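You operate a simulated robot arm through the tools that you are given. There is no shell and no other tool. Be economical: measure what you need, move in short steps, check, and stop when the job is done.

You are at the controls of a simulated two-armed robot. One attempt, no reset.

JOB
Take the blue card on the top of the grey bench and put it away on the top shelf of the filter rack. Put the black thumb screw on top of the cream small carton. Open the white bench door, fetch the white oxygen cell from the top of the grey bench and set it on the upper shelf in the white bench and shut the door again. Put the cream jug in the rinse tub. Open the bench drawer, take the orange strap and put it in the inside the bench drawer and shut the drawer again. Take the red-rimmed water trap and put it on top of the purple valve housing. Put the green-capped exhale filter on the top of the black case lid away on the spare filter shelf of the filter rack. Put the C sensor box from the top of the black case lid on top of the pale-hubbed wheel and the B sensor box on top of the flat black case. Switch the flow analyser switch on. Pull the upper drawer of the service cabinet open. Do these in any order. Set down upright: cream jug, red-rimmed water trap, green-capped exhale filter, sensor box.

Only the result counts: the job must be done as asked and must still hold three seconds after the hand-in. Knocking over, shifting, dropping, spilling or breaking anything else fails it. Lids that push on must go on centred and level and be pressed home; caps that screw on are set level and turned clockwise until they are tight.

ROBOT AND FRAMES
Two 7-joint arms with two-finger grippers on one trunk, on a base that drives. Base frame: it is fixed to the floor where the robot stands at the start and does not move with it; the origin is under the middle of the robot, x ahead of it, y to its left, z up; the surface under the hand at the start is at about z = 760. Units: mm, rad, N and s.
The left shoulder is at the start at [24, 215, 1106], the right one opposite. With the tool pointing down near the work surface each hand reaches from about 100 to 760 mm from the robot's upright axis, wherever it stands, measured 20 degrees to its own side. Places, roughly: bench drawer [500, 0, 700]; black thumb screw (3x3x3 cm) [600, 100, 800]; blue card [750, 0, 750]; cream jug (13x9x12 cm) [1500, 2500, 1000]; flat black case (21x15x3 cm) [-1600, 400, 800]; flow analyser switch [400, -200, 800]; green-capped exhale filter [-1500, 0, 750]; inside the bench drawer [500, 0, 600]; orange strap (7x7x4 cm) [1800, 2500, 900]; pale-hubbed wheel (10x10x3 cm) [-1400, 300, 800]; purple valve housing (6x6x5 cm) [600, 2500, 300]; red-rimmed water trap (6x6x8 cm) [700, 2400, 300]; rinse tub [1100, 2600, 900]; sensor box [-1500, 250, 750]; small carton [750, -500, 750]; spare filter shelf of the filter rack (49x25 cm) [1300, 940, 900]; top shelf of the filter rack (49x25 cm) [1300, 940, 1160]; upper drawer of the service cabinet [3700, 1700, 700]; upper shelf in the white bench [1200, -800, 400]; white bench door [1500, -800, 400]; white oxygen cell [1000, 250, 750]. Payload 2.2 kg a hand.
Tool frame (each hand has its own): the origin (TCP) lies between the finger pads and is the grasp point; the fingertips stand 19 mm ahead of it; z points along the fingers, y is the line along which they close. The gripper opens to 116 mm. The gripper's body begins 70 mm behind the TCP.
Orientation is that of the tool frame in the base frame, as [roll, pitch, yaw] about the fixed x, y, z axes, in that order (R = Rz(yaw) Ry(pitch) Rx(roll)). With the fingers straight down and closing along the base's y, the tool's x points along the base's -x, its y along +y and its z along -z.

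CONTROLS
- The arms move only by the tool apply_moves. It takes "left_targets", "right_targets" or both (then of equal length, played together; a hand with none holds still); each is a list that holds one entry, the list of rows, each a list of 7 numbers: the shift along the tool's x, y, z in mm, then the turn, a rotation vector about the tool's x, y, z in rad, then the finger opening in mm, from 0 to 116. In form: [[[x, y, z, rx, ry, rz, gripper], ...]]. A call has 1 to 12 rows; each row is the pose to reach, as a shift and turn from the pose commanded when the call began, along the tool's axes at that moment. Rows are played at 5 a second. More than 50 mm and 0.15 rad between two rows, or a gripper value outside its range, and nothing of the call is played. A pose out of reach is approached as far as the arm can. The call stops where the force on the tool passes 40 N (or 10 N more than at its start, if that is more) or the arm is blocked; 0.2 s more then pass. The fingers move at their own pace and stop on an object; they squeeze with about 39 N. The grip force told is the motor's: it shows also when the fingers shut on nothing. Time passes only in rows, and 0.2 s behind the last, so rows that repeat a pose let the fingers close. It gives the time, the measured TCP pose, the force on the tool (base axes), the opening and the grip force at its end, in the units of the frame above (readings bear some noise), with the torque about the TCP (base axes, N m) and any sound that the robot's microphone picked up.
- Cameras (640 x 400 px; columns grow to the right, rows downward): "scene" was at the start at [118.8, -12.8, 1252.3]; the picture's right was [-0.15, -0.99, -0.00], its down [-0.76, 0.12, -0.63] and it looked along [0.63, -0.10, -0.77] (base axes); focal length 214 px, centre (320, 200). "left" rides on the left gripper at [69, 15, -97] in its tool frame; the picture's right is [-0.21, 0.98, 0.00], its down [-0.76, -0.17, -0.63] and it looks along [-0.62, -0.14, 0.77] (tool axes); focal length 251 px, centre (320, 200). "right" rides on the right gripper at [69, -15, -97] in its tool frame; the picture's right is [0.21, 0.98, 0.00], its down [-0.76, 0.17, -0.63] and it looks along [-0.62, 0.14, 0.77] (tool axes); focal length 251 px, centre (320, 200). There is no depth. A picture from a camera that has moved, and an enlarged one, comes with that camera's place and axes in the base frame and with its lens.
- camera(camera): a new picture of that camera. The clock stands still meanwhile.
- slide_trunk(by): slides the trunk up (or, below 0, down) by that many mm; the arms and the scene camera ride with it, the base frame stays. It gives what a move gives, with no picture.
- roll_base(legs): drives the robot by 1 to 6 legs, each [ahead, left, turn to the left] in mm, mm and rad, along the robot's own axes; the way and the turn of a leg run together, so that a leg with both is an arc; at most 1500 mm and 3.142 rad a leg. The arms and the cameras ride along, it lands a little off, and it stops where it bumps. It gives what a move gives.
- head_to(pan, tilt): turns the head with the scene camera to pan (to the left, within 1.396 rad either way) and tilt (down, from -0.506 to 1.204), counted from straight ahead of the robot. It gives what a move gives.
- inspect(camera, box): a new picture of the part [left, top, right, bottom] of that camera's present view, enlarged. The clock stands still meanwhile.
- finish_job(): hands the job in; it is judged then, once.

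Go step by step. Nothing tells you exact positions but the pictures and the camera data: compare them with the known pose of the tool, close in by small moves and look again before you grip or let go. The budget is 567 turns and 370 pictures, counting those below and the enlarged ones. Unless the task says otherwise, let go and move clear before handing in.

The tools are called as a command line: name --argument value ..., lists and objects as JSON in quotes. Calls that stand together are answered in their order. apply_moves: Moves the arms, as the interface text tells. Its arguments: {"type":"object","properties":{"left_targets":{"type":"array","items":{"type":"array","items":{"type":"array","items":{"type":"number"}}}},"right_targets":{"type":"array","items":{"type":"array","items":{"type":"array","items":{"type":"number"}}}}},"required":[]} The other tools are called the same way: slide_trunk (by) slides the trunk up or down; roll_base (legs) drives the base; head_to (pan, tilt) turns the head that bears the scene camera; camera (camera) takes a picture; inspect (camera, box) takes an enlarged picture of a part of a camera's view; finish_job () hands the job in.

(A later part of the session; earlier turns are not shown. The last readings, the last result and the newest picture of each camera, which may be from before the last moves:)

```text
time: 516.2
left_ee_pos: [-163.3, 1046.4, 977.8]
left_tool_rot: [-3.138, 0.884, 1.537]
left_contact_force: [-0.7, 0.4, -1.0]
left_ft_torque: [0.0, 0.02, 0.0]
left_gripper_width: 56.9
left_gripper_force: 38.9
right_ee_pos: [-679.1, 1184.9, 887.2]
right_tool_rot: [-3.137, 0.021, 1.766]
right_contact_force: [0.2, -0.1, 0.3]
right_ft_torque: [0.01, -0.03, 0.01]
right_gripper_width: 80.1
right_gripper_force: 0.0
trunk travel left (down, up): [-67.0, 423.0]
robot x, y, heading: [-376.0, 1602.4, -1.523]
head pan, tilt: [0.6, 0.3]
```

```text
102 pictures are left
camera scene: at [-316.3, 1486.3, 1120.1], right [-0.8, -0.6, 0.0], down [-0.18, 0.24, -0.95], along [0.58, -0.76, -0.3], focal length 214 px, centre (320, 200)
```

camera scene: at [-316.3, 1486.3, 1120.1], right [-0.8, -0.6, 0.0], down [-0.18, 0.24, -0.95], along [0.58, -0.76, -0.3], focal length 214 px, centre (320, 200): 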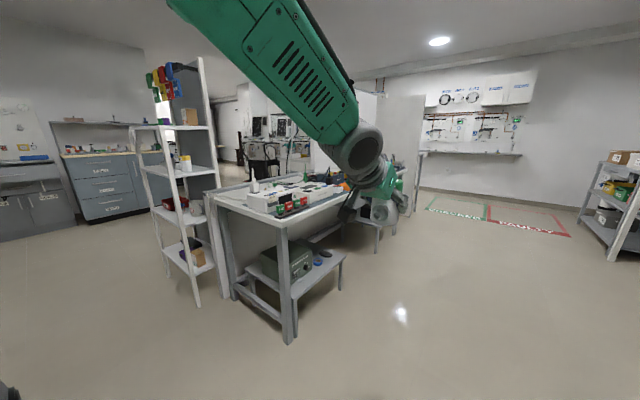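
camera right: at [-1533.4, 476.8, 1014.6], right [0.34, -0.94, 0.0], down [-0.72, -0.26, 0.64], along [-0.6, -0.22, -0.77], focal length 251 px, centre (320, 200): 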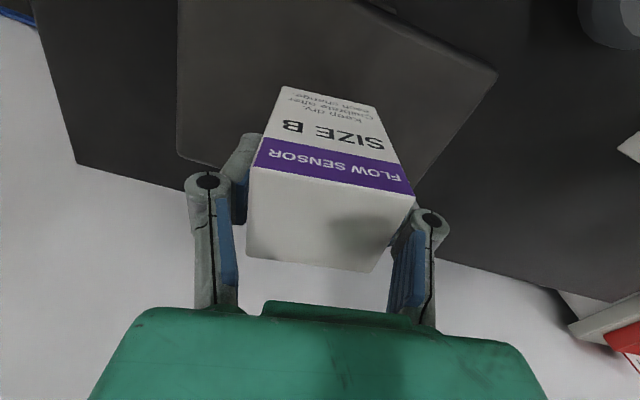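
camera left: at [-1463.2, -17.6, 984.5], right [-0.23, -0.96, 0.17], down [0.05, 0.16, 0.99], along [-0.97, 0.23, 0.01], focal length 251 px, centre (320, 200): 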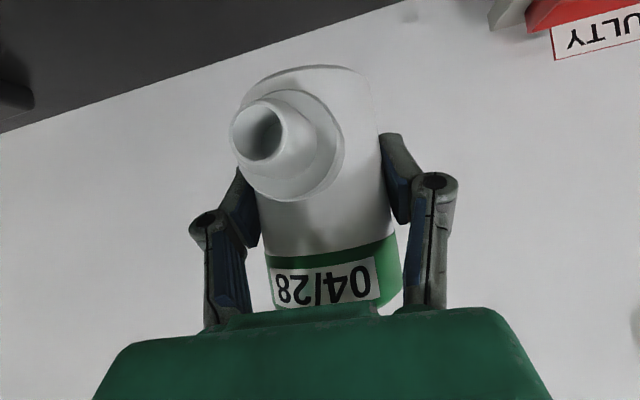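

roll_base --legs '[[-190, 0, -0.048], [0, 750, 0], [0, 700, 0]]'

head_to --pan 0.2 --tilt 0.4

camera --camera "scene"

camera --camera "left"

```text
time: 525.0
left_ee_pos: [1291.4, 1260.9, 977.0]
left_tool_rot: [-3.137, 0.884, 1.518]
left_contact_force: [1.3, -0.7, -1.3]
left_ft_torque: [-0.02, 0.01, 0.01]
left_gripper_width: 56.7
left_gripper_force: 39.1
right_ee_pos: [779.0, 1412.1, 887.2]
right_tool_rot: [-3.134, 0.019, 1.742]
right_contact_force: [-0.1, 0.2, 0.8]
right_ft_torque: [0.02, 0.02, -0.03]
right_gripper_width: 79.9
right_gripper_force: 0.0
trunk travel left (down, up): [-67.0, 423.0]
robot x, y, heading: [1094.3, 1823.4, -1.546]
head pan, tilt: [0.6, 0.3]
```

```text
time: 525.8
left_ee_pos: [1294.0, 1263.5, 977.9]
left_tool_rot: [-3.135, 0.885, 1.517]
left_contact_force: [-0.5, -0.3, -1.5]
left_ft_torque: [-0.02, 0.02, -0.03]
left_gripper_width: 56.6
left_gripper_force: 38.9
right_ee_pos: [780.3, 1414.9, 888.4]
right_tool_rot: [-3.135, 0.02, 1.744]
right_contact_force: [0.1, -0.1, 0.7]
right_ft_torque: [-0.01, 0.03, -0.02]
right_gripper_width: 80.3
right_gripper_force: 0.1
trunk travel left (down, up): [-67.0, 423.0]
robot x, y, heading: [1091.0, 1822.3, -1.542]
head pan, tilt: [0.201, 0.4]
```

```text
101 pictures are left
camera scene: at [1114.0, 1690.0, 1110.9], right [-0.97, -0.23, 0.0], down [-0.09, 0.38, -0.92], along [0.21, -0.9, -0.39], focal length 214 px, centre (320, 200)
```

scene: 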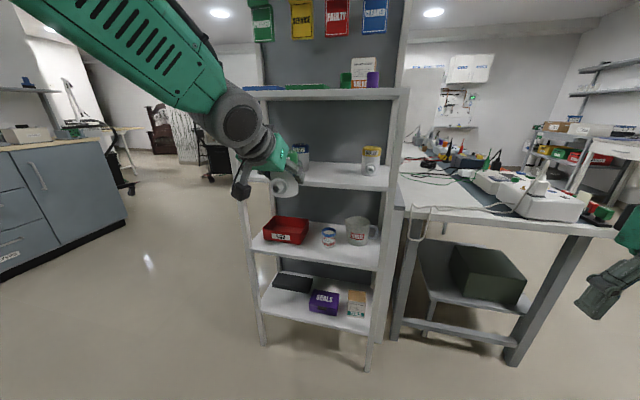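

```text
100 pictures are left
camera left: at [1316.5, 1379.3, 985.4], right [0.97, -0.19, 0.16], down [-0.16, 0.02, 0.99], along [-0.19, -0.98, -0.01], focal length 251 px, centre (320, 200)
```

left: 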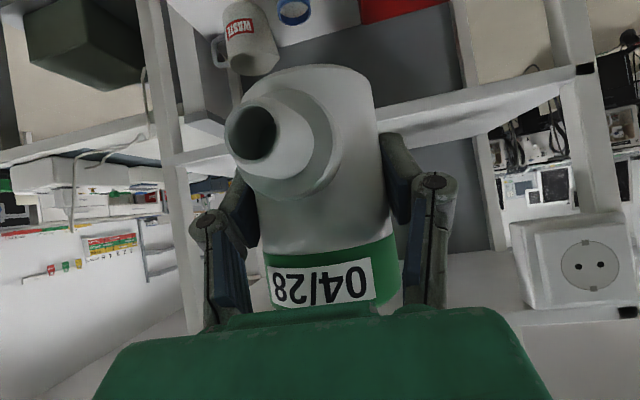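

inspect --camera "scene" --box '[240, 70, 420, 260]'

```text
2.11 times, centred on (330, 165) of scene
camera zoom: at [1114.0, 1690.0, 1110.9], right [-0.97, -0.23, 0.0], down [-0.09, 0.38, -0.92], along [0.21, -0.9, -0.39], focal length 452 px, centre (299, 274)
```

zoom: 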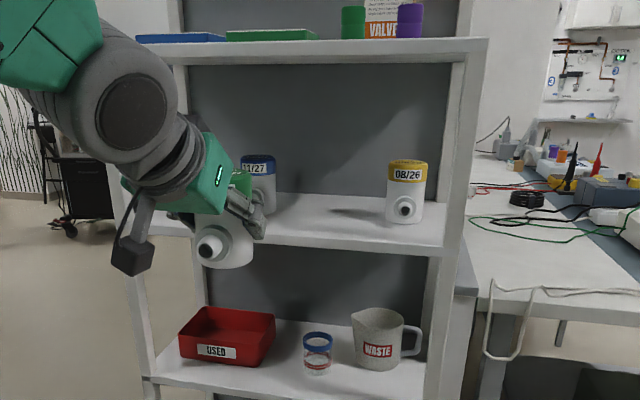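

The spare filter shelf (z≈892) has a blue- and a yellow-capped filter with free space between at x≈1235. Shift the filter over and drive forward.

apply_moves --left_targets '[[[-1, -30, 1, 0, -0.01, 0, 45], [-2, -58, 2, 0, -0.021, 0, 45]]]'

roll_base --legs '[[185, 0, 0]]'

head_to --pan 0.2 --tilt 0.5

camera --camera "scene"

camera --camera "left"

```text
time: 526.4
left_ee_pos: [1231.2, 1263.5, 978.5]
left_tool_rot: [-3.141, 0.907, 1.515]
left_contact_force: [-1.1, -0.2, -1.3]
left_ft_torque: [-0.01, -0.02, 0.02]
left_gripper_width: 56.9
left_gripper_force: 39.5
right_ee_pos: [776.6, 1413.5, 887.4]
right_tool_rot: [-3.134, 0.021, 1.743]
right_contact_force: [-0.2, 0.7, -0.6]
right_ft_torque: [0.0, 0.01, -0.01]
right_gripper_width: 80.0
right_gripper_force: 0.0
trunk travel left (down, up): [-67.0, 423.0]
robot x, y, heading: [1091.8, 1820.6, -1.547]
head pan, tilt: [0.201, 0.4]
```

```text
time: 528.0
left_ee_pos: [1235.3, 1072.3, 977.4]
left_tool_rot: [-3.139, 0.905, 1.509]
left_contact_force: [-0.1, -0.1, -1.0]
left_ft_torque: [0.04, -0.06, 0.03]
left_gripper_width: 56.9
left_gripper_force: 39.0
right_ee_pos: [779.9, 1222.7, 887.3]
right_tool_rot: [-3.136, 0.019, 1.741]
right_contact_force: [-0.1, -0.5, 0.1]
right_ft_torque: [0.0, -0.01, -0.02]
right_gripper_width: 79.7
right_gripper_force: 0.0
trunk travel left (down, up): [-67.0, 423.0]
robot x, y, heading: [1092.8, 1629.5, -1.556]
head pan, tilt: [0.201, 0.4]
```

```text
time: 528.6
left_ee_pos: [1235.9, 1075.5, 978.9]
left_tool_rot: [-3.136, 0.909, 1.511]
left_contact_force: [-0.9, -0.6, -1.2]
left_ft_torque: [-0.01, -0.01, 0.02]
left_gripper_width: 56.7
left_gripper_force: 39.2
right_ee_pos: [780.8, 1225.5, 889.6]
right_tool_rot: [-3.136, 0.022, 1.741]
right_contact_force: [-0.4, 0.3, -0.2]
right_ft_torque: [0.0, -0.03, 0.02]
right_gripper_width: 80.0
right_gripper_force: 0.1
trunk travel left (down, up): [-67.0, 423.0]
robot x, y, heading: [1094.7, 1628.4, -1.549]
head pan, tilt: [0.201, 0.499]
```

```text
98 pictures are left
camera scene: at [1116.8, 1500.9, 1101.8], right [-0.98, -0.22, 0.0], down [-0.1, 0.47, -0.88], along [0.19, -0.86, -0.48], focal length 214 px, centre (320, 200)
```

scene: 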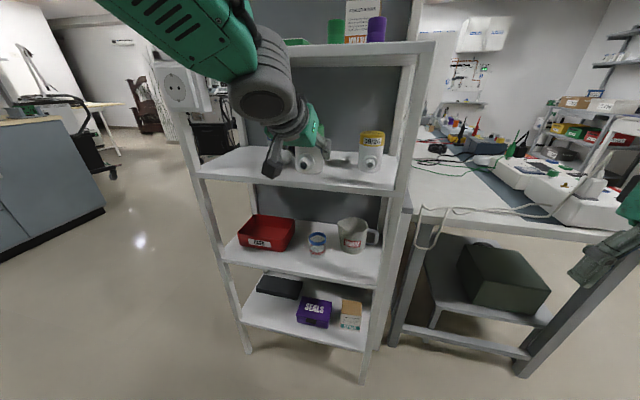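

```text
97 pictures are left
camera left: at [1259.0, 1192.0, 984.5], right [0.97, -0.19, 0.17], down [-0.16, 0.04, 0.99], along [-0.2, -0.98, 0.01], focal length 251 px, centre (320, 200)
```

left: 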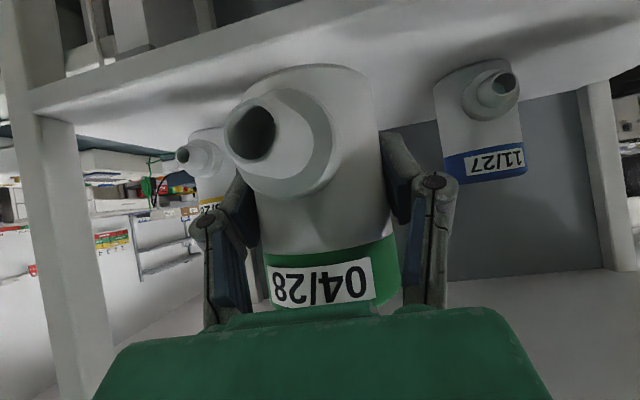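

apply_moves --left_targets '[[[9, -4, 7, 0, 0, 0, 45], [18, -8, 14, 0, 0, 0, 45], [-2, -6, 40, 0, 0, 0, 45], [-22, -4, 66, 0, 0, 0, 45], [-43, -2, 93, 0, 0, 0, 45]]]'

camera --camera "left"

inspect --camera "scene" --box '[180, 60, 440, 240]'

```text
time: 529.9
left_ee_pos: [1230.4, 970.7, 957.0]
left_tool_rot: [-3.137, 0.905, 1.513]
left_contact_force: [0.2, 0.0, -0.8]
left_ft_torque: [0.02, 0.0, -0.02]
left_gripper_width: 56.6
left_gripper_force: 39.2
right_ee_pos: [781.7, 1224.4, 887.3]
right_tool_rot: [-3.134, 0.019, 1.739]
right_contact_force: [-0.5, 0.2, -0.6]
right_ft_torque: [0.04, -0.03, 0.02]
right_gripper_width: 79.9
right_gripper_force: 0.1
trunk travel left (down, up): [-67.0, 423.0]
robot x, y, heading: [1100.4, 1634.4, -1.552]
head pan, tilt: [0.201, 0.499]
```

```text
96 pictures are left
camera left: at [1253.3, 1088.7, 961.5], right [0.97, -0.19, 0.17], down [-0.16, 0.04, 0.99], along [-0.2, -0.98, 0.01], focal length 251 px, centre (320, 200)
```

left: 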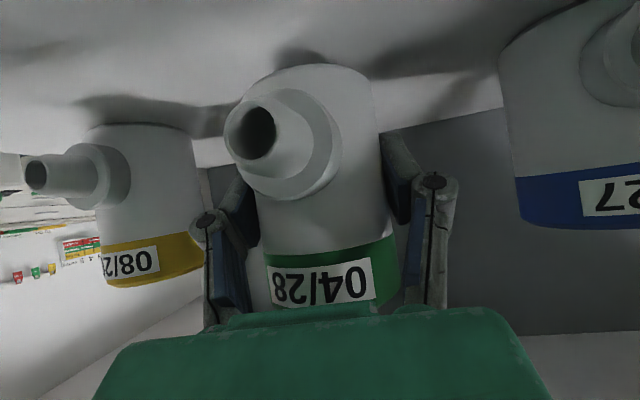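

```text
2.22 times, centred on (310, 150) of scene
camera zoom: at [1117.1, 1498.3, 1101.4], right [-0.98, -0.22, 0.0], down [-0.11, 0.47, -0.88], along [0.19, -0.85, -0.48], focal length 477 px, centre (342, 311)
```

zoom: 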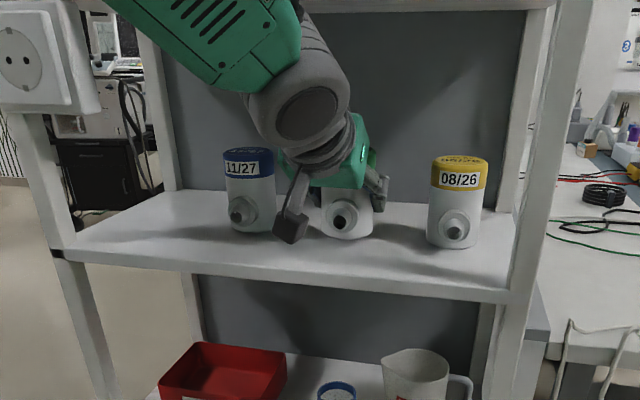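

Between the two other filters, ~10–15 mm above the shelf. Lower gently.

apply_moves --left_targets '[[[3, 0, 2.4, 0, 0, 0, 45], [6, 0, 4.7, 0, 0, 0, 45], [8, 0, 6.2, 0, 0, 0, 45], [10, 0, 7.8, 0, 0, 0, 45], [11.5, 0, 9, 0, 0, 0, 45], [13, 0, 10, 0, 0, 0, 45]]]'

camera --camera "left"

```text
time: 531.2
left_ee_pos: [1228.5, 974.8, 943.4]
left_tool_rot: [-3.134, 0.917, 1.513]
left_contact_force: [3.1, -0.9, 17.9]
left_ft_torque: [0.38, 0.19, -0.07]
left_gripper_width: 56.8
left_gripper_force: 39.5
right_ee_pos: [781.5, 1226.2, 889.7]
right_tool_rot: [-3.136, 0.023, 1.74]
right_contact_force: [-0.1, -0.6, 0.8]
right_ft_torque: [-0.02, 0.0, 0.0]
right_gripper_width: 79.8
right_gripper_force: 0.0
trunk travel left (down, up): [-67.0, 423.0]
robot x, y, heading: [1096.4, 1628.1, -1.547]
head pan, tilt: [0.201, 0.499]
```

```text
94 pictures are left
camera left: at [1251.1, 1091.4, 947.9], right [0.97, -0.19, 0.17], down [-0.16, 0.05, 0.99], along [-0.2, -0.98, 0.02], focal length 251 px, centre (320, 200)
```

left: 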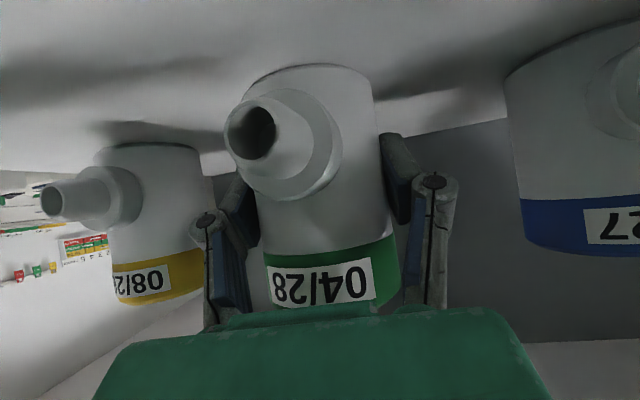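

Contact (18 N). Ease, release, and back the hand straight out.

apply_moves --left_targets '[[[-1.5, 0, -1, 0, 0, 0, 45], [-1.5, 0, -1, 0, 0, 0, 70], [-1.5, 0, -1, 0, 0, 0, 88], [-1.5, 0, -1, 0, 0, 0, 88], [6, 0, -22, 0, 0, 0, 88], [28, 0, -55, 0, 0, 0, 88], [52, 0, -90, 0, 0, 0, 88], [76, 0, -125, 0, 0, 0, 88], [95, 0, -160, 0, 0, 0, 88]]]'

camera --camera "left"

inspect --camera "scene" --box '[180, 60, 440, 240]'

```text
time: 533.2
left_ee_pos: [1246.3, 1157.4, 959.8]
left_tool_rot: [-3.122, 0.909, 1.525]
left_contact_force: [0.5, 0.3, -0.2]
left_ft_torque: [0.04, 0.0, -0.03]
left_gripper_width: 88.1
left_gripper_force: 0.1
left hand out of reach, approached as far as the arm can: row 8
right_ee_pos: [787.5, 1228.0, 890.8]
right_tool_rot: [-3.127, 0.021, 1.741]
right_contact_force: [1.0, 0.1, 1.2]
right_ft_torque: [0.04, 0.01, -0.01]
right_gripper_width: 79.9
right_gripper_force: 0.1
trunk travel left (down, up): [-67.0, 423.0]
robot x, y, heading: [1094.7, 1630.8, -1.546]
head pan, tilt: [0.201, 0.499]
```

```text
93 pictures are left
camera left: at [1269.3, 1274.4, 964.7], right [0.97, -0.19, 0.16], down [-0.15, 0.04, 0.99], along [-0.2, -0.98, 0.01], focal length 251 px, centre (320, 200)
```

left: 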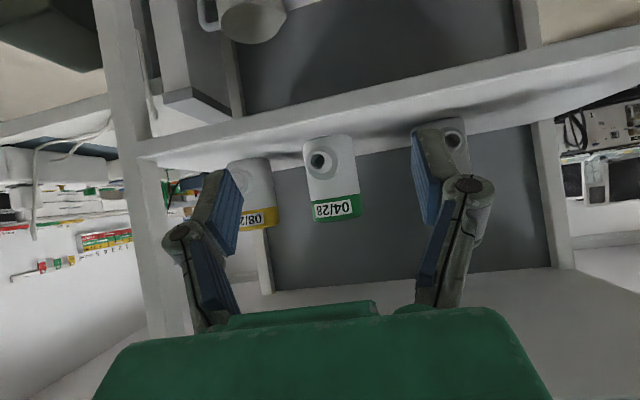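

```text
2.22 times, centred on (310, 150) of scene
camera zoom: at [1124.5, 1502.6, 1101.9], right [-0.98, -0.22, 0.0], down [-0.11, 0.47, -0.88], along [0.19, -0.86, -0.48], focal length 477 px, centre (342, 311)
```

zoom: 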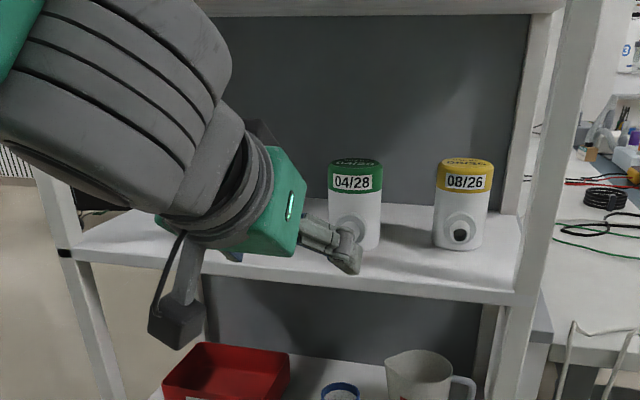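

The filter stands on the spare shelf. Last job: the oxygen cell and the white bench door. Restore the left hand and drive round to the back area.

roll_base --legs '[[-190, 0, 0]]'

apply_moves --left_targets '[[[0, 0, -10, 0, 0.14, 0, 80], [0, 0, -20, 0, 0.28, 0, 80], [0, 0, -30, 0, 0.42, 0, 80], [0, 0, -40, 0, 0.56, 0, 80], [0, 0, -50, 0, 0.7, 0, 80], [0, 0, -60, 0, 0.84, 0, 80], [0, 0, -60, 0, 0.9, 0, 80]]]'

roll_base --legs '[[0, 700, 0], [0, 700, 0], [1450, 0, 0], [650, 0, 0], [0, 0, -1.571]]'

head_to --pan 0.2 --tilt 0.5

camera --camera "scene"

```text
time: 534.8
left_ee_pos: [1239.7, 1347.8, 960.6]
left_tool_rot: [-3.132, 0.91, 1.518]
left_contact_force: [0.5, 1.1, 0.2]
left_ft_torque: [0.0, 0.01, 0.0]
left_gripper_width: 88.3
left_gripper_force: 0.1
right_ee_pos: [781.4, 1416.2, 891.1]
right_tool_rot: [-3.131, 0.023, 1.74]
right_contact_force: [-0.7, -0.3, -0.1]
right_ft_torque: [-0.01, 0.02, -0.02]
right_gripper_width: 80.4
right_gripper_force: 0.0
trunk travel left (down, up): [-67.0, 423.0]
robot x, y, heading: [1092.7, 1823.2, -1.544]
head pan, tilt: [0.201, 0.499]
```

```text
time: 536.4
left_ee_pos: [1241.0, 1394.8, 998.9]
left_tool_rot: [-3.138, 0.008, 1.51]
left_contact_force: [-0.1, 0.8, -0.2]
left_ft_torque: [-0.01, -0.02, -0.01]
left_gripper_width: 80.2
left_gripper_force: 0.1
right_ee_pos: [778.9, 1417.1, 889.5]
right_tool_rot: [-3.133, 0.023, 1.741]
right_contact_force: [-0.2, -0.9, -0.5]
right_ft_torque: [-0.01, 0.0, 0.02]
right_gripper_width: 79.9
right_gripper_force: 0.1
trunk travel left (down, up): [-67.0, 423.0]
robot x, y, heading: [1093.2, 1820.1, -1.551]
head pan, tilt: [0.201, 0.499]
```

```text
time: 557.2
left_ee_pos: [2081.0, -355.2, 998.8]
left_tool_rot: [-3.138, 0.01, -0.049]
left_contact_force: [0.1, -0.4, -0.5]
left_ft_torque: [-0.01, 0.0, -0.03]
left_gripper_width: 80.0
left_gripper_force: 0.1
right_ee_pos: [2098.2, 107.5, 890.3]
right_tool_rot: [-3.132, 0.024, 0.18]
right_contact_force: [-0.6, -0.6, 0.0]
right_ft_torque: [0.0, 0.01, -0.02]
right_gripper_width: 80.3
right_gripper_force: 0.1
trunk travel left (down, up): [-67.0, 423.0]
robot x, y, heading: [2509.3, -200.3, -3.112]
head pan, tilt: [0.201, 0.499]
```

```text
time: 557.8
left_ee_pos: [2083.2, -355.8, 998.6]
left_tool_rot: [-3.137, 0.012, -0.051]
left_contact_force: [0.5, -0.1, -0.2]
left_ft_torque: [-0.01, -0.01, -0.01]
left_gripper_width: 80.1
left_gripper_force: 0.1
right_ee_pos: [2100.8, 106.6, 889.7]
right_tool_rot: [-3.132, 0.018, 0.18]
right_contact_force: [0.1, 0.3, 0.3]
right_ft_torque: [0.01, 0.02, 0.02]
right_gripper_width: 79.8
right_gripper_force: 0.1
trunk travel left (down, up): [-67.0, 423.0]
robot x, y, heading: [2507.0, -201.4, -3.107]
head pan, tilt: [0.201, 0.499]
```

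```text
91 pictures are left
camera scene: at [2376.8, -224.4, 1101.8], right [-0.23, 0.97, 0.0], down [0.47, 0.11, -0.88], along [-0.85, -0.2, -0.48], focal length 214 px, centre (320, 200)
```

scene: 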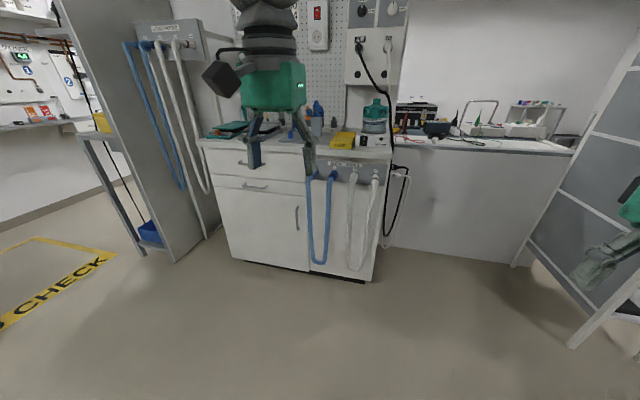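

inspect --camera "scene" --box '[180, 130, 400, 290]'

```text
2.50 times, centred on (290, 210) of scene
camera zoom: at [2376.8, -224.4, 1101.8], right [-0.23, 0.97, 0.0], down [0.47, 0.11, -0.88], along [-0.85, -0.2, -0.48], focal length 536 px, centre (395, 175)
```

zoom: 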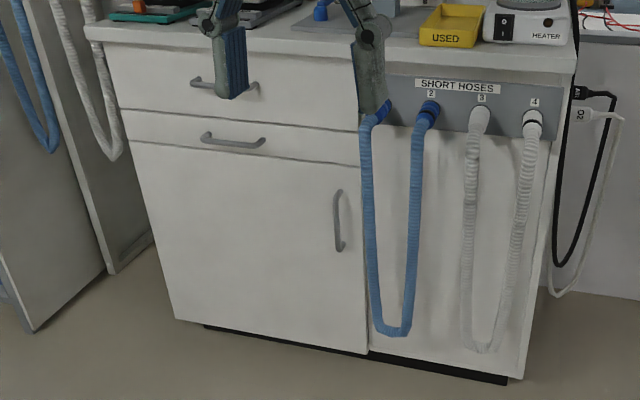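

The door is the lower-left panel with a vertical handle at about [1445,-572, z 357–523], hinged on the left side. Lower the trunk, turn the left hand forward and come closer (keeping clear of the door's swing).

slide_trunk --by -64

apply_moves --left_targets '[[[-8, 18, 42, 0, -0.14, 0, 60], [-16, 36, 84, 0, -0.28, 0, 60], [-24, 54, 126, 0, -0.42, 0, 60], [-32, 72, 168, 0, -0.56, 0, 60], [-40, 90, 210, 0, -0.7, 0, 60], [-48, 108, 252, 0, -0.84, 0, 60], [-56, 126, 294, 0, -0.98, 0, 60], [-64, 144, 336, 0, -1.1, 0, 60]]]'

roll_base --legs '[[400, 0, -0.035]]'

camera --camera "left"

camera --camera "scene"

```text
time: 558.8
left_ee_pos: [2083.1, -354.8, 936.1]
left_tool_rot: [-3.138, 0.015, -0.051]
left_contact_force: [0.0, -0.1, -0.1]
left_ft_torque: [-0.01, 0.04, 0.01]
left_gripper_width: 80.2
left_gripper_force: 0.0
right_ee_pos: [2101.0, 107.4, 825.5]
right_tool_rot: [-3.133, 0.021, 0.181]
right_contact_force: [0.0, -0.1, 0.1]
right_ft_torque: [-0.02, 0.0, 0.02]
right_gripper_width: 80.1
right_gripper_force: 0.2
trunk travel left (down, up): [-3.0, 487.0]
robot x, y, heading: [2503.1, -202.8, -3.107]
head pan, tilt: [0.201, 0.499]
```

```text
time: 560.6
left_ee_pos: [2004.9, -495.2, 596.5]
left_tool_rot: [-3.135, 1.112, -0.043]
left_contact_force: [-0.6, -0.6, 0.2]
left_ft_torque: [0.0, -0.01, -0.04]
left_gripper_width: 60.0
left_gripper_force: 0.0
right_ee_pos: [2100.7, 106.0, 823.3]
right_tool_rot: [-3.133, 0.016, 0.183]
right_contact_force: [0.5, 0.5, 0.0]
right_ft_torque: [0.0, -0.01, -0.01]
right_gripper_width: 80.0
right_gripper_force: 0.1
trunk travel left (down, up): [-3.0, 487.0]
robot x, y, heading: [2504.7, -202.4, -3.11]
head pan, tilt: [0.201, 0.499]
```

```text
time: 563.2
left_ee_pos: [1591.4, -488.7, 597.6]
left_tool_rot: [-3.134, 1.112, -0.067]
left_contact_force: [0.0, 0.5, 0.0]
left_ft_torque: [0.0, -0.04, 0.0]
left_gripper_width: 60.0
left_gripper_force: 0.0
right_ee_pos: [1700.6, 109.1, 823.7]
right_tool_rot: [-3.134, 0.017, 0.156]
right_contact_force: [-0.6, -0.1, -0.1]
right_ft_torque: [0.01, 0.01, -0.02]
right_gripper_width: 80.0
right_gripper_force: 0.1
trunk travel left (down, up): [-3.0, 487.0]
robot x, y, heading: [2097.7, -209.4, -3.132]
head pan, tilt: [0.201, 0.499]
```

```text
89 pictures are left
camera left: at [1707.8, -513.4, 578.8], right [-0.17, -0.97, 0.19], down [0.24, 0.14, 0.96], along [-0.96, 0.21, 0.21], focal length 251 px, centre (320, 200)
```

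left: 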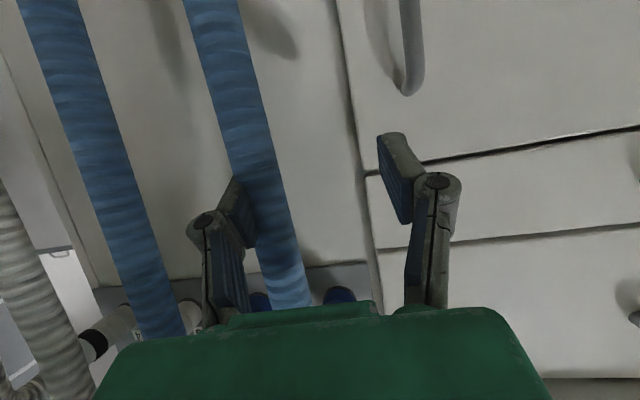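

```text
88 pictures are left
camera scene: at [1967.8, -230.3, 1037.6], right [-0.21, 0.98, 0.0], down [0.47, 0.1, -0.88], along [-0.86, -0.18, -0.48], focal length 214 px, centre (320, 200)
```

scene: 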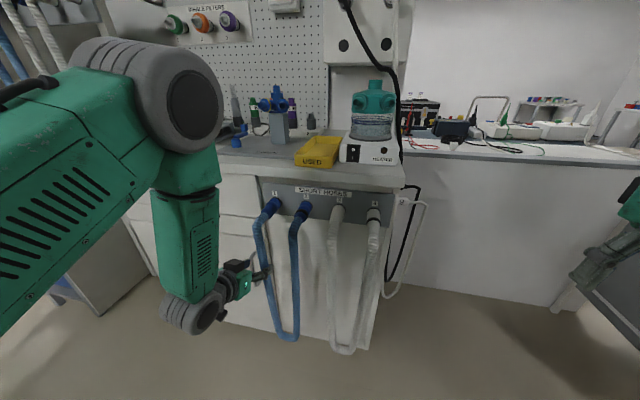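

Handle top end is near [1447,-556,549]. Move the hand left (away from the hoses) and down to the handle's middle height.

apply_moves --left_targets '[[[0, 40, -5, 0, 0, 0, 60], [18, 73, 12, 0, 0, 0, 60], [42, 73, 42, 0, 0, 0, 60], [66, 73, 74, 0, 0, 0, 56], [90, 73, 104, 0, 0, 0, 50]]]'

camera --camera "left"

camera --camera "scene"

```text
time: 564.4
left_ee_pos: [1532.2, -559.5, 474.0]
left_tool_rot: [-3.133, 1.117, -0.065]
left_contact_force: [-0.2, 0.9, -0.7]
left_ft_torque: [0.01, -0.04, -0.01]
left_gripper_width: 49.9
left_gripper_force: 0.1
right_ee_pos: [1702.3, 106.3, 822.4]
right_tool_rot: [-3.132, 0.012, 0.157]
right_contact_force: [-0.4, -0.7, 1.3]
right_ft_torque: [0.0, 0.02, -0.01]
right_gripper_width: 79.9
right_gripper_force: 0.1
trunk travel left (down, up): [-3.0, 487.0]
robot x, y, heading: [2098.6, -209.9, -3.132]
head pan, tilt: [0.201, 0.499]
```

```text
87 pictures are left
camera left: at [1649.4, -584.1, 453.9], right [-0.17, -0.97, 0.19], down [0.25, 0.14, 0.96], along [-0.95, 0.21, 0.21], focal length 251 px, centre (320, 200)
```

left: 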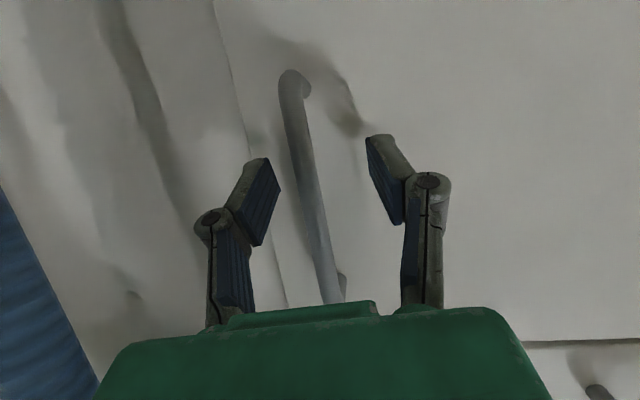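

```text
86 pictures are left
camera scene: at [1967.5, -231.4, 1037.5], right [-0.21, 0.98, 0.0], down [0.47, 0.1, -0.88], along [-0.86, -0.18, -0.48], focal length 214 px, centre (320, 200)
```

scene: 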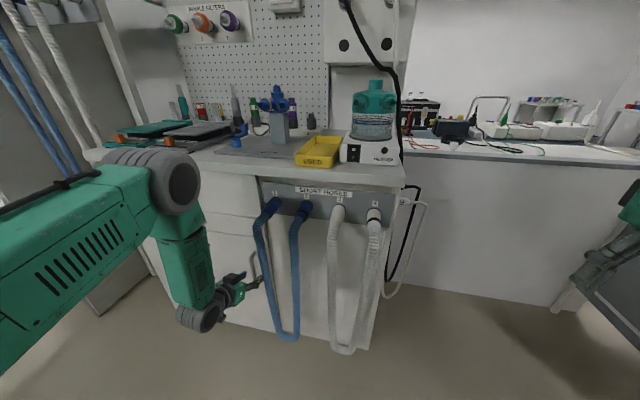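

Triangulated: bar at about [1506,-550]. Advance ~28 mm and shift 10 mm, then grip.

apply_moves --left_targets '[[[0, -6, 8, 0, 0, 0, 50], [0, -10, 18, 0, 0, 0, 50], [0, -10, 27, 0, 0, 0, 50]]]'

camera --camera "left"

```text
time: 565.2
left_ee_pos: [1512.5, -547.3, 461.5]
left_tool_rot: [-3.132, 1.112, -0.065]
left_contact_force: [13.9, -2.9, 3.3]
left_ft_torque: [-0.12, 0.08, 0.47]
left_gripper_width: 55.3
left_gripper_force: 3.2
right_ee_pos: [1703.4, 107.5, 823.4]
right_tool_rot: [-3.133, 0.014, 0.157]
right_contact_force: [-0.4, -0.1, 0.4]
right_ft_torque: [0.01, -0.01, -0.02]
right_gripper_width: 80.0
right_gripper_force: 0.1
trunk travel left (down, up): [-3.0, 487.0]
robot x, y, heading: [2099.3, -211.3, -3.13]
head pan, tilt: [0.201, 0.499]
```

```text
85 pictures are left
camera left: at [1628.5, -571.0, 442.1], right [-0.17, -0.97, 0.19], down [0.24, 0.15, 0.96], along [-0.96, 0.2, 0.21], focal length 251 px, centre (320, 200)
```

left: 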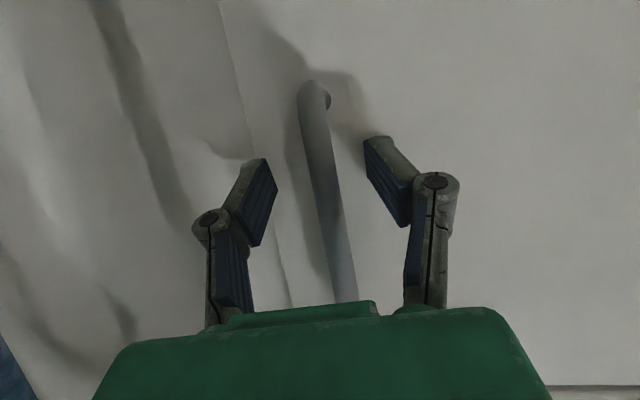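

Tips touch the door face, with the bar between the fingers. Close on it.

apply_moves --left_targets '[[[0, 0, -4, 0, 0, 0, 25], [0, 0, -4, 0, 0, 0, 5], [0, 0, -4, 0, 0, 0, 0], [0, 0, -4, 0, 0, 0, 0]]]'

camera --camera "left"

```text
time: 566.2
left_ee_pos: [1514.1, -550.8, 462.5]
left_tool_rot: [-3.134, 1.117, -0.063]
left_contact_force: [-4.2, -29.2, 1.5]
left_ft_torque: [-0.16, 0.2, -0.23]
left_gripper_width: 6.1
left_gripper_force: 28.9
right_ee_pos: [1702.3, 106.0, 822.1]
right_tool_rot: [-3.132, 0.012, 0.156]
right_contact_force: [0.6, 0.0, -0.8]
right_ft_torque: [0.0, 0.04, 0.02]
right_gripper_width: 80.0
right_gripper_force: 0.0
trunk travel left (down, up): [-3.0, 487.0]
robot x, y, heading: [2096.4, -213.3, -3.132]
head pan, tilt: [0.201, 0.499]
```

```text
84 pictures are left
camera left: at [1629.8, -574.3, 443.8], right [-0.16, -0.97, 0.19], down [0.25, 0.15, 0.96], along [-0.96, 0.2, 0.22], focal length 251 px, centre (320, 200)
```

left: 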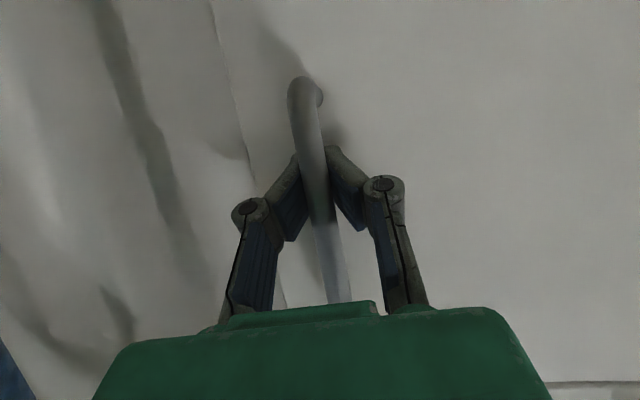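

apply_moves --left_targets '[[[4, 2, -9, 0, 0, 0, 0], [15, 2, -31, 0, 0, 0, 0], [30, 3, -61, 0, 0, 0, 0], [44, 5, -90, 0, 0, 0, 0]]]'

camera --camera "scene"

camera --camera "left"

```text
time: 567.0
left_ee_pos: [1574.0, -559.7, 462.5]
left_tool_rot: [3.117, 1.115, -0.085]
left_contact_force: [-3.0, -14.9, -11.7]
left_ft_torque: [0.03, 0.1, 0.02]
left_gripper_width: 6.0
left_gripper_force: 28.9
right_ee_pos: [1703.8, 108.9, 818.7]
right_tool_rot: [-3.14, 0.008, 0.157]
right_contact_force: [-0.7, -0.3, -0.9]
right_ft_torque: [-0.01, -0.01, -0.02]
right_gripper_width: 79.9
right_gripper_force: 0.2
trunk travel left (down, up): [-3.0, 487.0]
robot x, y, heading: [2099.3, -210.9, -3.13]
head pan, tilt: [0.201, 0.499]
stopped in row 3 (left hand): the force on the tool passed its limit at 42 N (the readings are from after the stop); the commanded pose is now the measured one
```

```text
83 pictures are left
camera scene: at [1966.4, -233.9, 1037.0], right [-0.21, 0.98, 0.0], down [0.47, 0.1, -0.88], along [-0.86, -0.18, -0.48], focal length 214 px, centre (320, 200)
```

scene: 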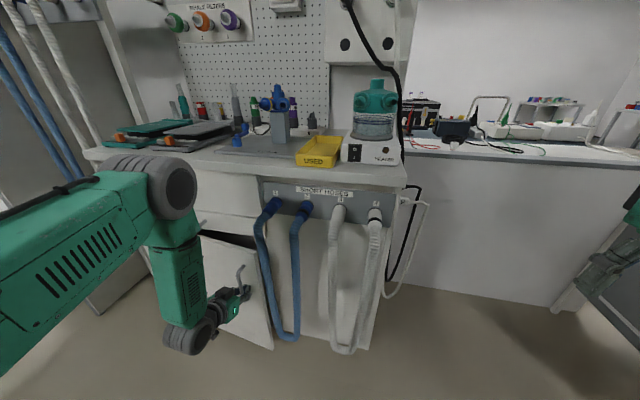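

```text
82 pictures are left
camera left: at [1690.2, -583.4, 444.1], right [-0.15, -0.97, 0.2], down [0.25, 0.16, 0.96], along [-0.96, 0.2, 0.21], focal length 251 px, centre (320, 200)
```

left: 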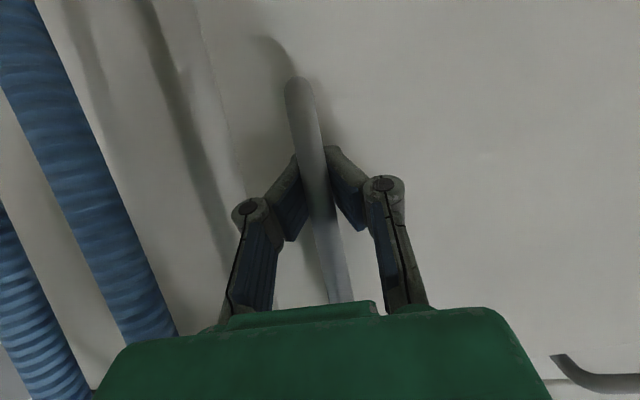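

The door is opening. Continue by driving the base back and slightly left along the arc.

apply_moves --left_targets '[[[0, 4, 0, 0, 0, 0, 0], [0, 6, 0, 0, 0, 0, 0]]]'

roll_base --legs '[[-95, 24, 0]]'

camera --camera "scene"

```text
time: 567.6
left_ee_pos: [1575.0, -560.1, 463.3]
left_tool_rot: [3.132, 1.12, -0.081]
left_contact_force: [1.6, 10.2, -17.6]
left_ft_torque: [0.01, 0.08, 0.04]
left_gripper_width: 6.1
left_gripper_force: 28.1
right_ee_pos: [1705.4, 109.9, 818.7]
right_tool_rot: [-3.138, 0.005, 0.155]
right_contact_force: [-0.4, -1.1, -1.0]
right_ft_torque: [0.02, -0.06, -0.01]
right_gripper_width: 80.2
right_gripper_force: 0.1
trunk travel left (down, up): [-3.0, 487.0]
robot x, y, heading: [2096.6, -212.3, -3.132]
head pan, tilt: [0.201, 0.499]
```

```text
time: 568.7
left_ee_pos: [1666.7, -590.1, 465.1]
left_tool_rot: [3.115, 1.123, -0.087]
left_contact_force: [-8.6, -19.3, -12.0]
left_ft_torque: [-0.43, -0.31, -0.07]
left_gripper_width: 6.2
left_gripper_force: 28.2
right_ee_pos: [1798.8, 84.9, 818.6]
right_tool_rot: [-3.137, 0.006, 0.154]
right_contact_force: [-0.8, 0.8, 1.1]
right_ft_torque: [0.02, -0.01, 0.03]
right_gripper_width: 80.0
right_gripper_force: 0.0
trunk travel left (down, up): [-3.0, 487.0]
robot x, y, heading: [2191.8, -231.7, -3.13]
head pan, tilt: [0.201, 0.499]
```

```text
81 pictures are left
camera scene: at [2060.5, -256.5, 1037.2], right [-0.21, 0.98, 0.0], down [0.47, 0.1, -0.88], along [-0.86, -0.18, -0.48], focal length 214 px, centre (320, 200)
```

scene: 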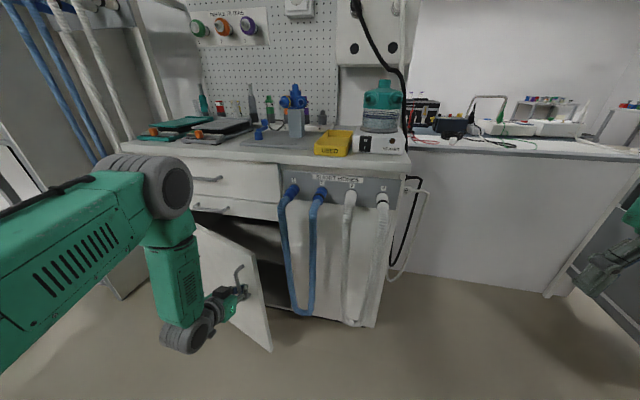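

roll_base --legs '[[-60, 28, 0], [-53, 36, 0]]'

camera --camera "scene"

camera --camera "left"

```text
time: 570.1
left_ee_pos: [1740.8, -633.0, 473.1]
left_tool_rot: [3.05, 1.128, -0.119]
left_contact_force: [-18.0, -25.6, -35.2]
left_ft_torque: [-0.12, 0.23, -0.07]
left_gripper_width: 6.1
left_gripper_force: 28.7
right_ee_pos: [1876.1, 61.4, 807.7]
right_tool_rot: [3.132, -0.014, 0.158]
right_contact_force: [-1.7, 0.0, -0.9]
right_ft_torque: [-0.01, -0.01, 0.0]
right_gripper_width: 79.8
right_gripper_force: 0.1
trunk travel left (down, up): [-3.0, 487.0]
robot x, y, heading: [2261.2, -264.4, -3.13]
head pan, tilt: [0.201, 0.499]
stopped in leg 2: the force on the tool passed its limit at 59 N (the readings are from after the stop); the commanded pose is now the measured one
```

```text
80 pictures are left
camera scene: at [2127.3, -294.5, 1036.5], right [-0.21, 0.98, 0.0], down [0.48, 0.11, -0.87], along [-0.85, -0.18, -0.49], focal length 214 px, centre (320, 200)
```

scene: 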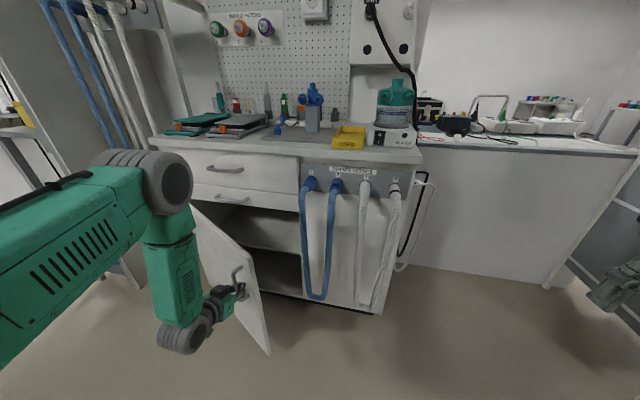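

```text
79 pictures are left
camera left: at [1856.9, -653.5, 452.5], right [-0.13, -0.96, 0.23], down [0.26, 0.19, 0.95], along [-0.96, 0.18, 0.22], focal length 251 px, centre (320, 200)
```

left: 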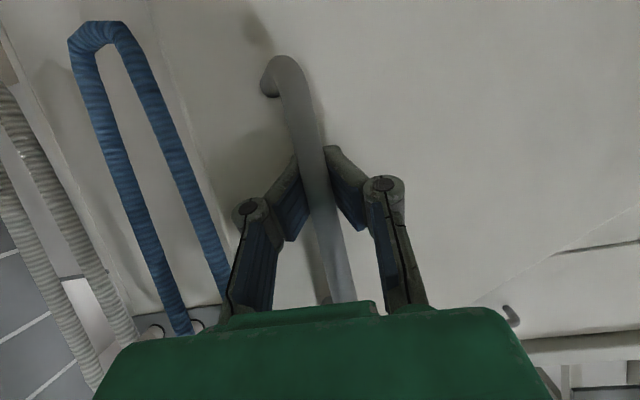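

Door is ~32° open. Release the handle, go round the door's free edge, and get the hand behind it to push it wide open.

apply_moves --left_targets '[[[0, 0, 0, 0, 0, 0, 40], [0, 0, 0, 0, 0, 0, 50], [0, 0, -35, 0, 0, 0, 50], [0, 0, -75, 0, 0, 0, 30], [0, -45, -75, 0, 0, 0, 0], [0, -90, -75, 0, 0, 0, 0], [0, -135, -75, 0, 0, 0, 0], [0, -170, -75, 0, 0, 0, 0], [-20, -170, -33, 0, 0, 0, 0], [-42, -170, 11, 0, 0, 0, 0], [-62, -170, 55, 0, 0, 0, 0], [-73, -170, 80, 0, 0, 0, 0]]]'

camera --camera "scene"

camera --camera "left"

```text
time: 572.7
left_ee_pos: [1643.6, -451.5, 502.9]
left_tool_rot: [3.057, 1.139, -0.124]
left_contact_force: [0.3, 0.6, -0.1]
left_ft_torque: [0.02, -0.01, 0.0]
left_gripper_width: 0.0
left_gripper_force: 28.5
right_ee_pos: [1877.7, 63.0, 808.7]
right_tool_rot: [3.133, -0.007, 0.157]
right_contact_force: [-0.7, -0.1, 0.0]
right_ft_torque: [0.03, 0.0, -0.02]
right_gripper_width: 80.0
right_gripper_force: 0.1
trunk travel left (down, up): [-3.0, 487.0]
robot x, y, heading: [2264.5, -270.2, -3.135]
head pan, tilt: [0.201, 0.499]
```

```text
78 pictures are left
camera scene: at [2131.7, -287.3, 1037.6], right [-0.21, 0.98, 0.0], down [0.47, 0.1, -0.88], along [-0.86, -0.18, -0.48], focal length 214 px, centre (320, 200)
```

scene: 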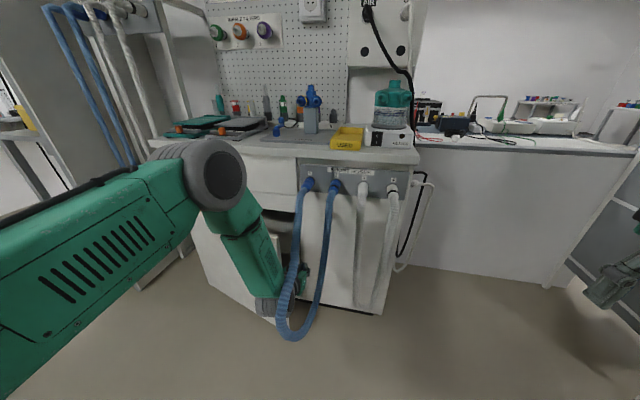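

```text
77 pictures are left
camera left: at [1760.6, -474.6, 481.6], right [-0.14, -0.96, 0.23], down [0.27, 0.19, 0.95], along [-0.95, 0.19, 0.23], focal length 251 px, centre (320, 200)
```

left: 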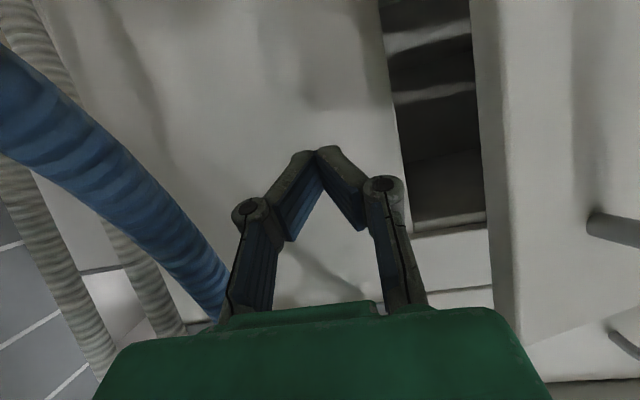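

The hand is behind the door's edge, just left of the blue hose. Sweep the base left to swing the door open.

roll_base --legs '[[0, 200, 0]]'

camera --camera "scene"

camera --camera "left"

```text
time: 573.8
left_ee_pos: [1648.7, -507.0, 509.6]
left_tool_rot: [3.065, 1.145, -0.133]
left_contact_force: [0.0, 0.2, -0.1]
left_ft_torque: [-0.04, -0.02, 0.05]
left_gripper_width: 0.0
left_gripper_force: 28.3
right_ee_pos: [1884.3, 2.8, 803.0]
right_tool_rot: [3.12, -0.019, 0.155]
right_contact_force: [0.3, -0.4, -1.3]
right_ft_torque: [-0.01, 0.05, -0.03]
right_gripper_width: 80.0
right_gripper_force: 0.2
trunk travel left (down, up): [-3.0, 487.0]
robot x, y, heading: [2265.5, -330.8, -3.134]
head pan, tilt: [0.201, 0.499]
stopped in leg 1: the force on the tool passed its limit at 64 N (the readings are from after the stop); the commanded pose is now the measured one
```

```text
76 pictures are left
camera scene: at [2133.8, -330.8, 1037.8], right [-0.21, 0.98, -0.02], down [0.47, 0.08, -0.88], along [-0.86, -0.19, -0.48], focal length 214 px, centre (320, 200)
```

scene: 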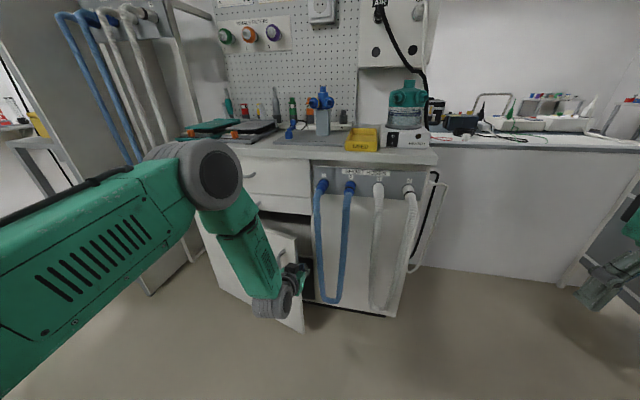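

```text
75 pictures are left
camera left: at [1764.1, -530.5, 485.9], right [-0.15, -0.96, 0.23], down [0.28, 0.18, 0.94], along [-0.95, 0.2, 0.24], focal length 251 px, centre (320, 200)
```

left: 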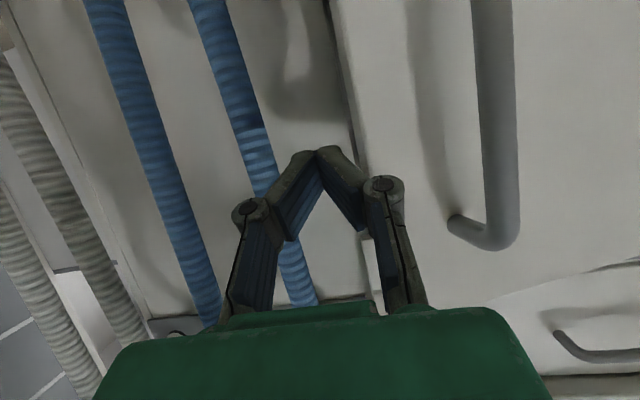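

The hand only met the door's end face. I'll go back to the handle and keep pulling it along its arc instead.

apply_moves --left_targets '[[[10, -20, -22, 0, 0, 0, 0], [28, -20, -60, 0, 0, 0, 20], [45, -20, -95, 0, 0, 0, 50], [58, 10, -118, 0, 0, 0, 50], [58, 50, -118, 0.04, 0, 0, 50], [58, 84, -118, 0.08, 0, 0, 50]]]'

camera --camera "left"

camera --camera "scene"

```text
time: 575.2
left_ee_pos: [1776.7, -596.3, 504.9]
left_tool_rot: [3.139, 1.142, -0.14]
left_contact_force: [-0.1, 1.2, 0.6]
left_ft_torque: [-0.03, -0.03, 0.12]
left_gripper_width: 50.1
left_gripper_force: 0.1
right_ee_pos: [1883.2, 7.9, 804.3]
right_tool_rot: [3.119, -0.017, 0.154]
right_contact_force: [-0.3, 1.9, 0.6]
right_ft_torque: [-0.11, 0.01, 0.0]
right_gripper_width: 80.1
right_gripper_force: 0.0
trunk travel left (down, up): [-3.0, 487.0]
robot x, y, heading: [2263.0, -328.7, -3.13]
head pan, tilt: [0.201, 0.499]
```

```text
74 pictures are left
camera left: at [1891.0, -627.8, 482.2], right [-0.22, -0.96, 0.2], down [0.28, 0.13, 0.95], along [-0.93, 0.27, 0.24], focal length 251 px, centre (320, 200)
```

left: 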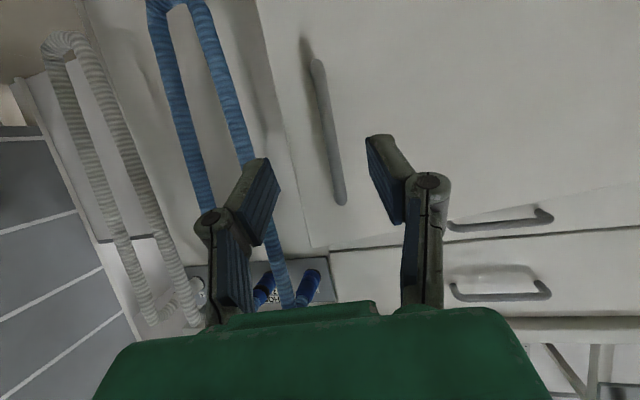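

```text
73 pictures are left
camera scene: at [2133.5, -336.3, 1037.8], right [-0.21, 0.98, -0.01], down [0.47, 0.09, -0.88], along [-0.86, -0.19, -0.48], focal length 214 px, centre (320, 200)
```

scene: 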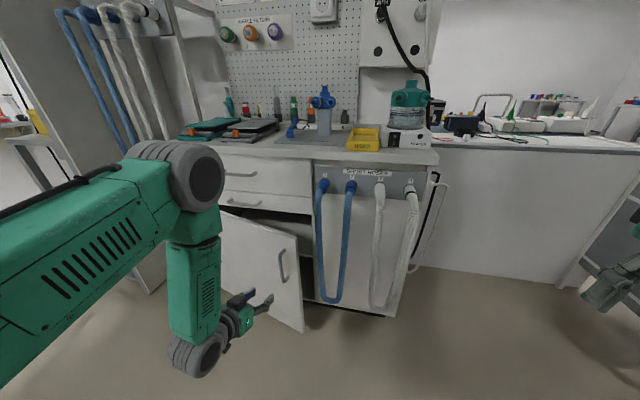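

apply_moves --left_targets '[[[-10, 1, 38, 0, 0, 0, 50], [-20, 2, 75, 0, 0, 0, 50], [-30, 3, 106, 0, 0, 0, 50], [-31, 3, 112, 0, 0, 0, 50]]]'

camera --camera "left"

```text
time: 576.2
left_ee_pos: [1658.8, -598.8, 482.4]
left_tool_rot: [-3.105, 1.143, -0.101]
left_contact_force: [-0.6, 0.1, -0.6]
left_ft_torque: [0.0, 0.01, -0.08]
left_gripper_width: 50.3
left_gripper_force: 0.1
right_ee_pos: [1883.8, -12.3, 809.1]
right_tool_rot: [3.138, -0.021, 0.155]
right_contact_force: [0.3, -0.4, -0.1]
right_ft_torque: [0.01, 0.01, 0.02]
right_gripper_width: 80.0
right_gripper_force: 0.2
trunk travel left (down, up): [-3.0, 487.0]
robot x, y, heading: [2257.4, -336.0, -3.132]
head pan, tilt: [0.201, 0.499]
```

```text
72 pictures are left
camera left: at [1772.6, -629.2, 460.5], right [-0.22, -0.96, 0.18], down [0.28, 0.12, 0.95], along [-0.93, 0.26, 0.25], focal length 251 px, centre (320, 200)
```

left: 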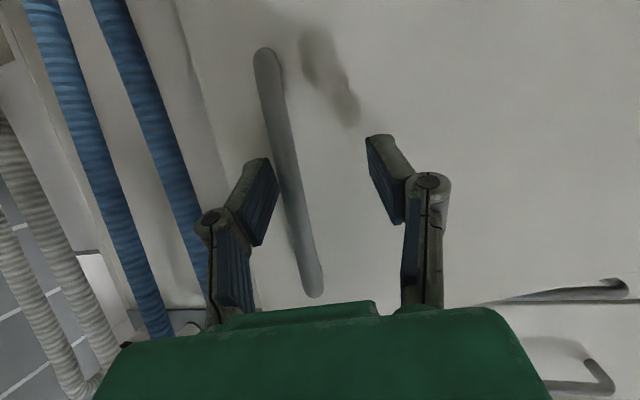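

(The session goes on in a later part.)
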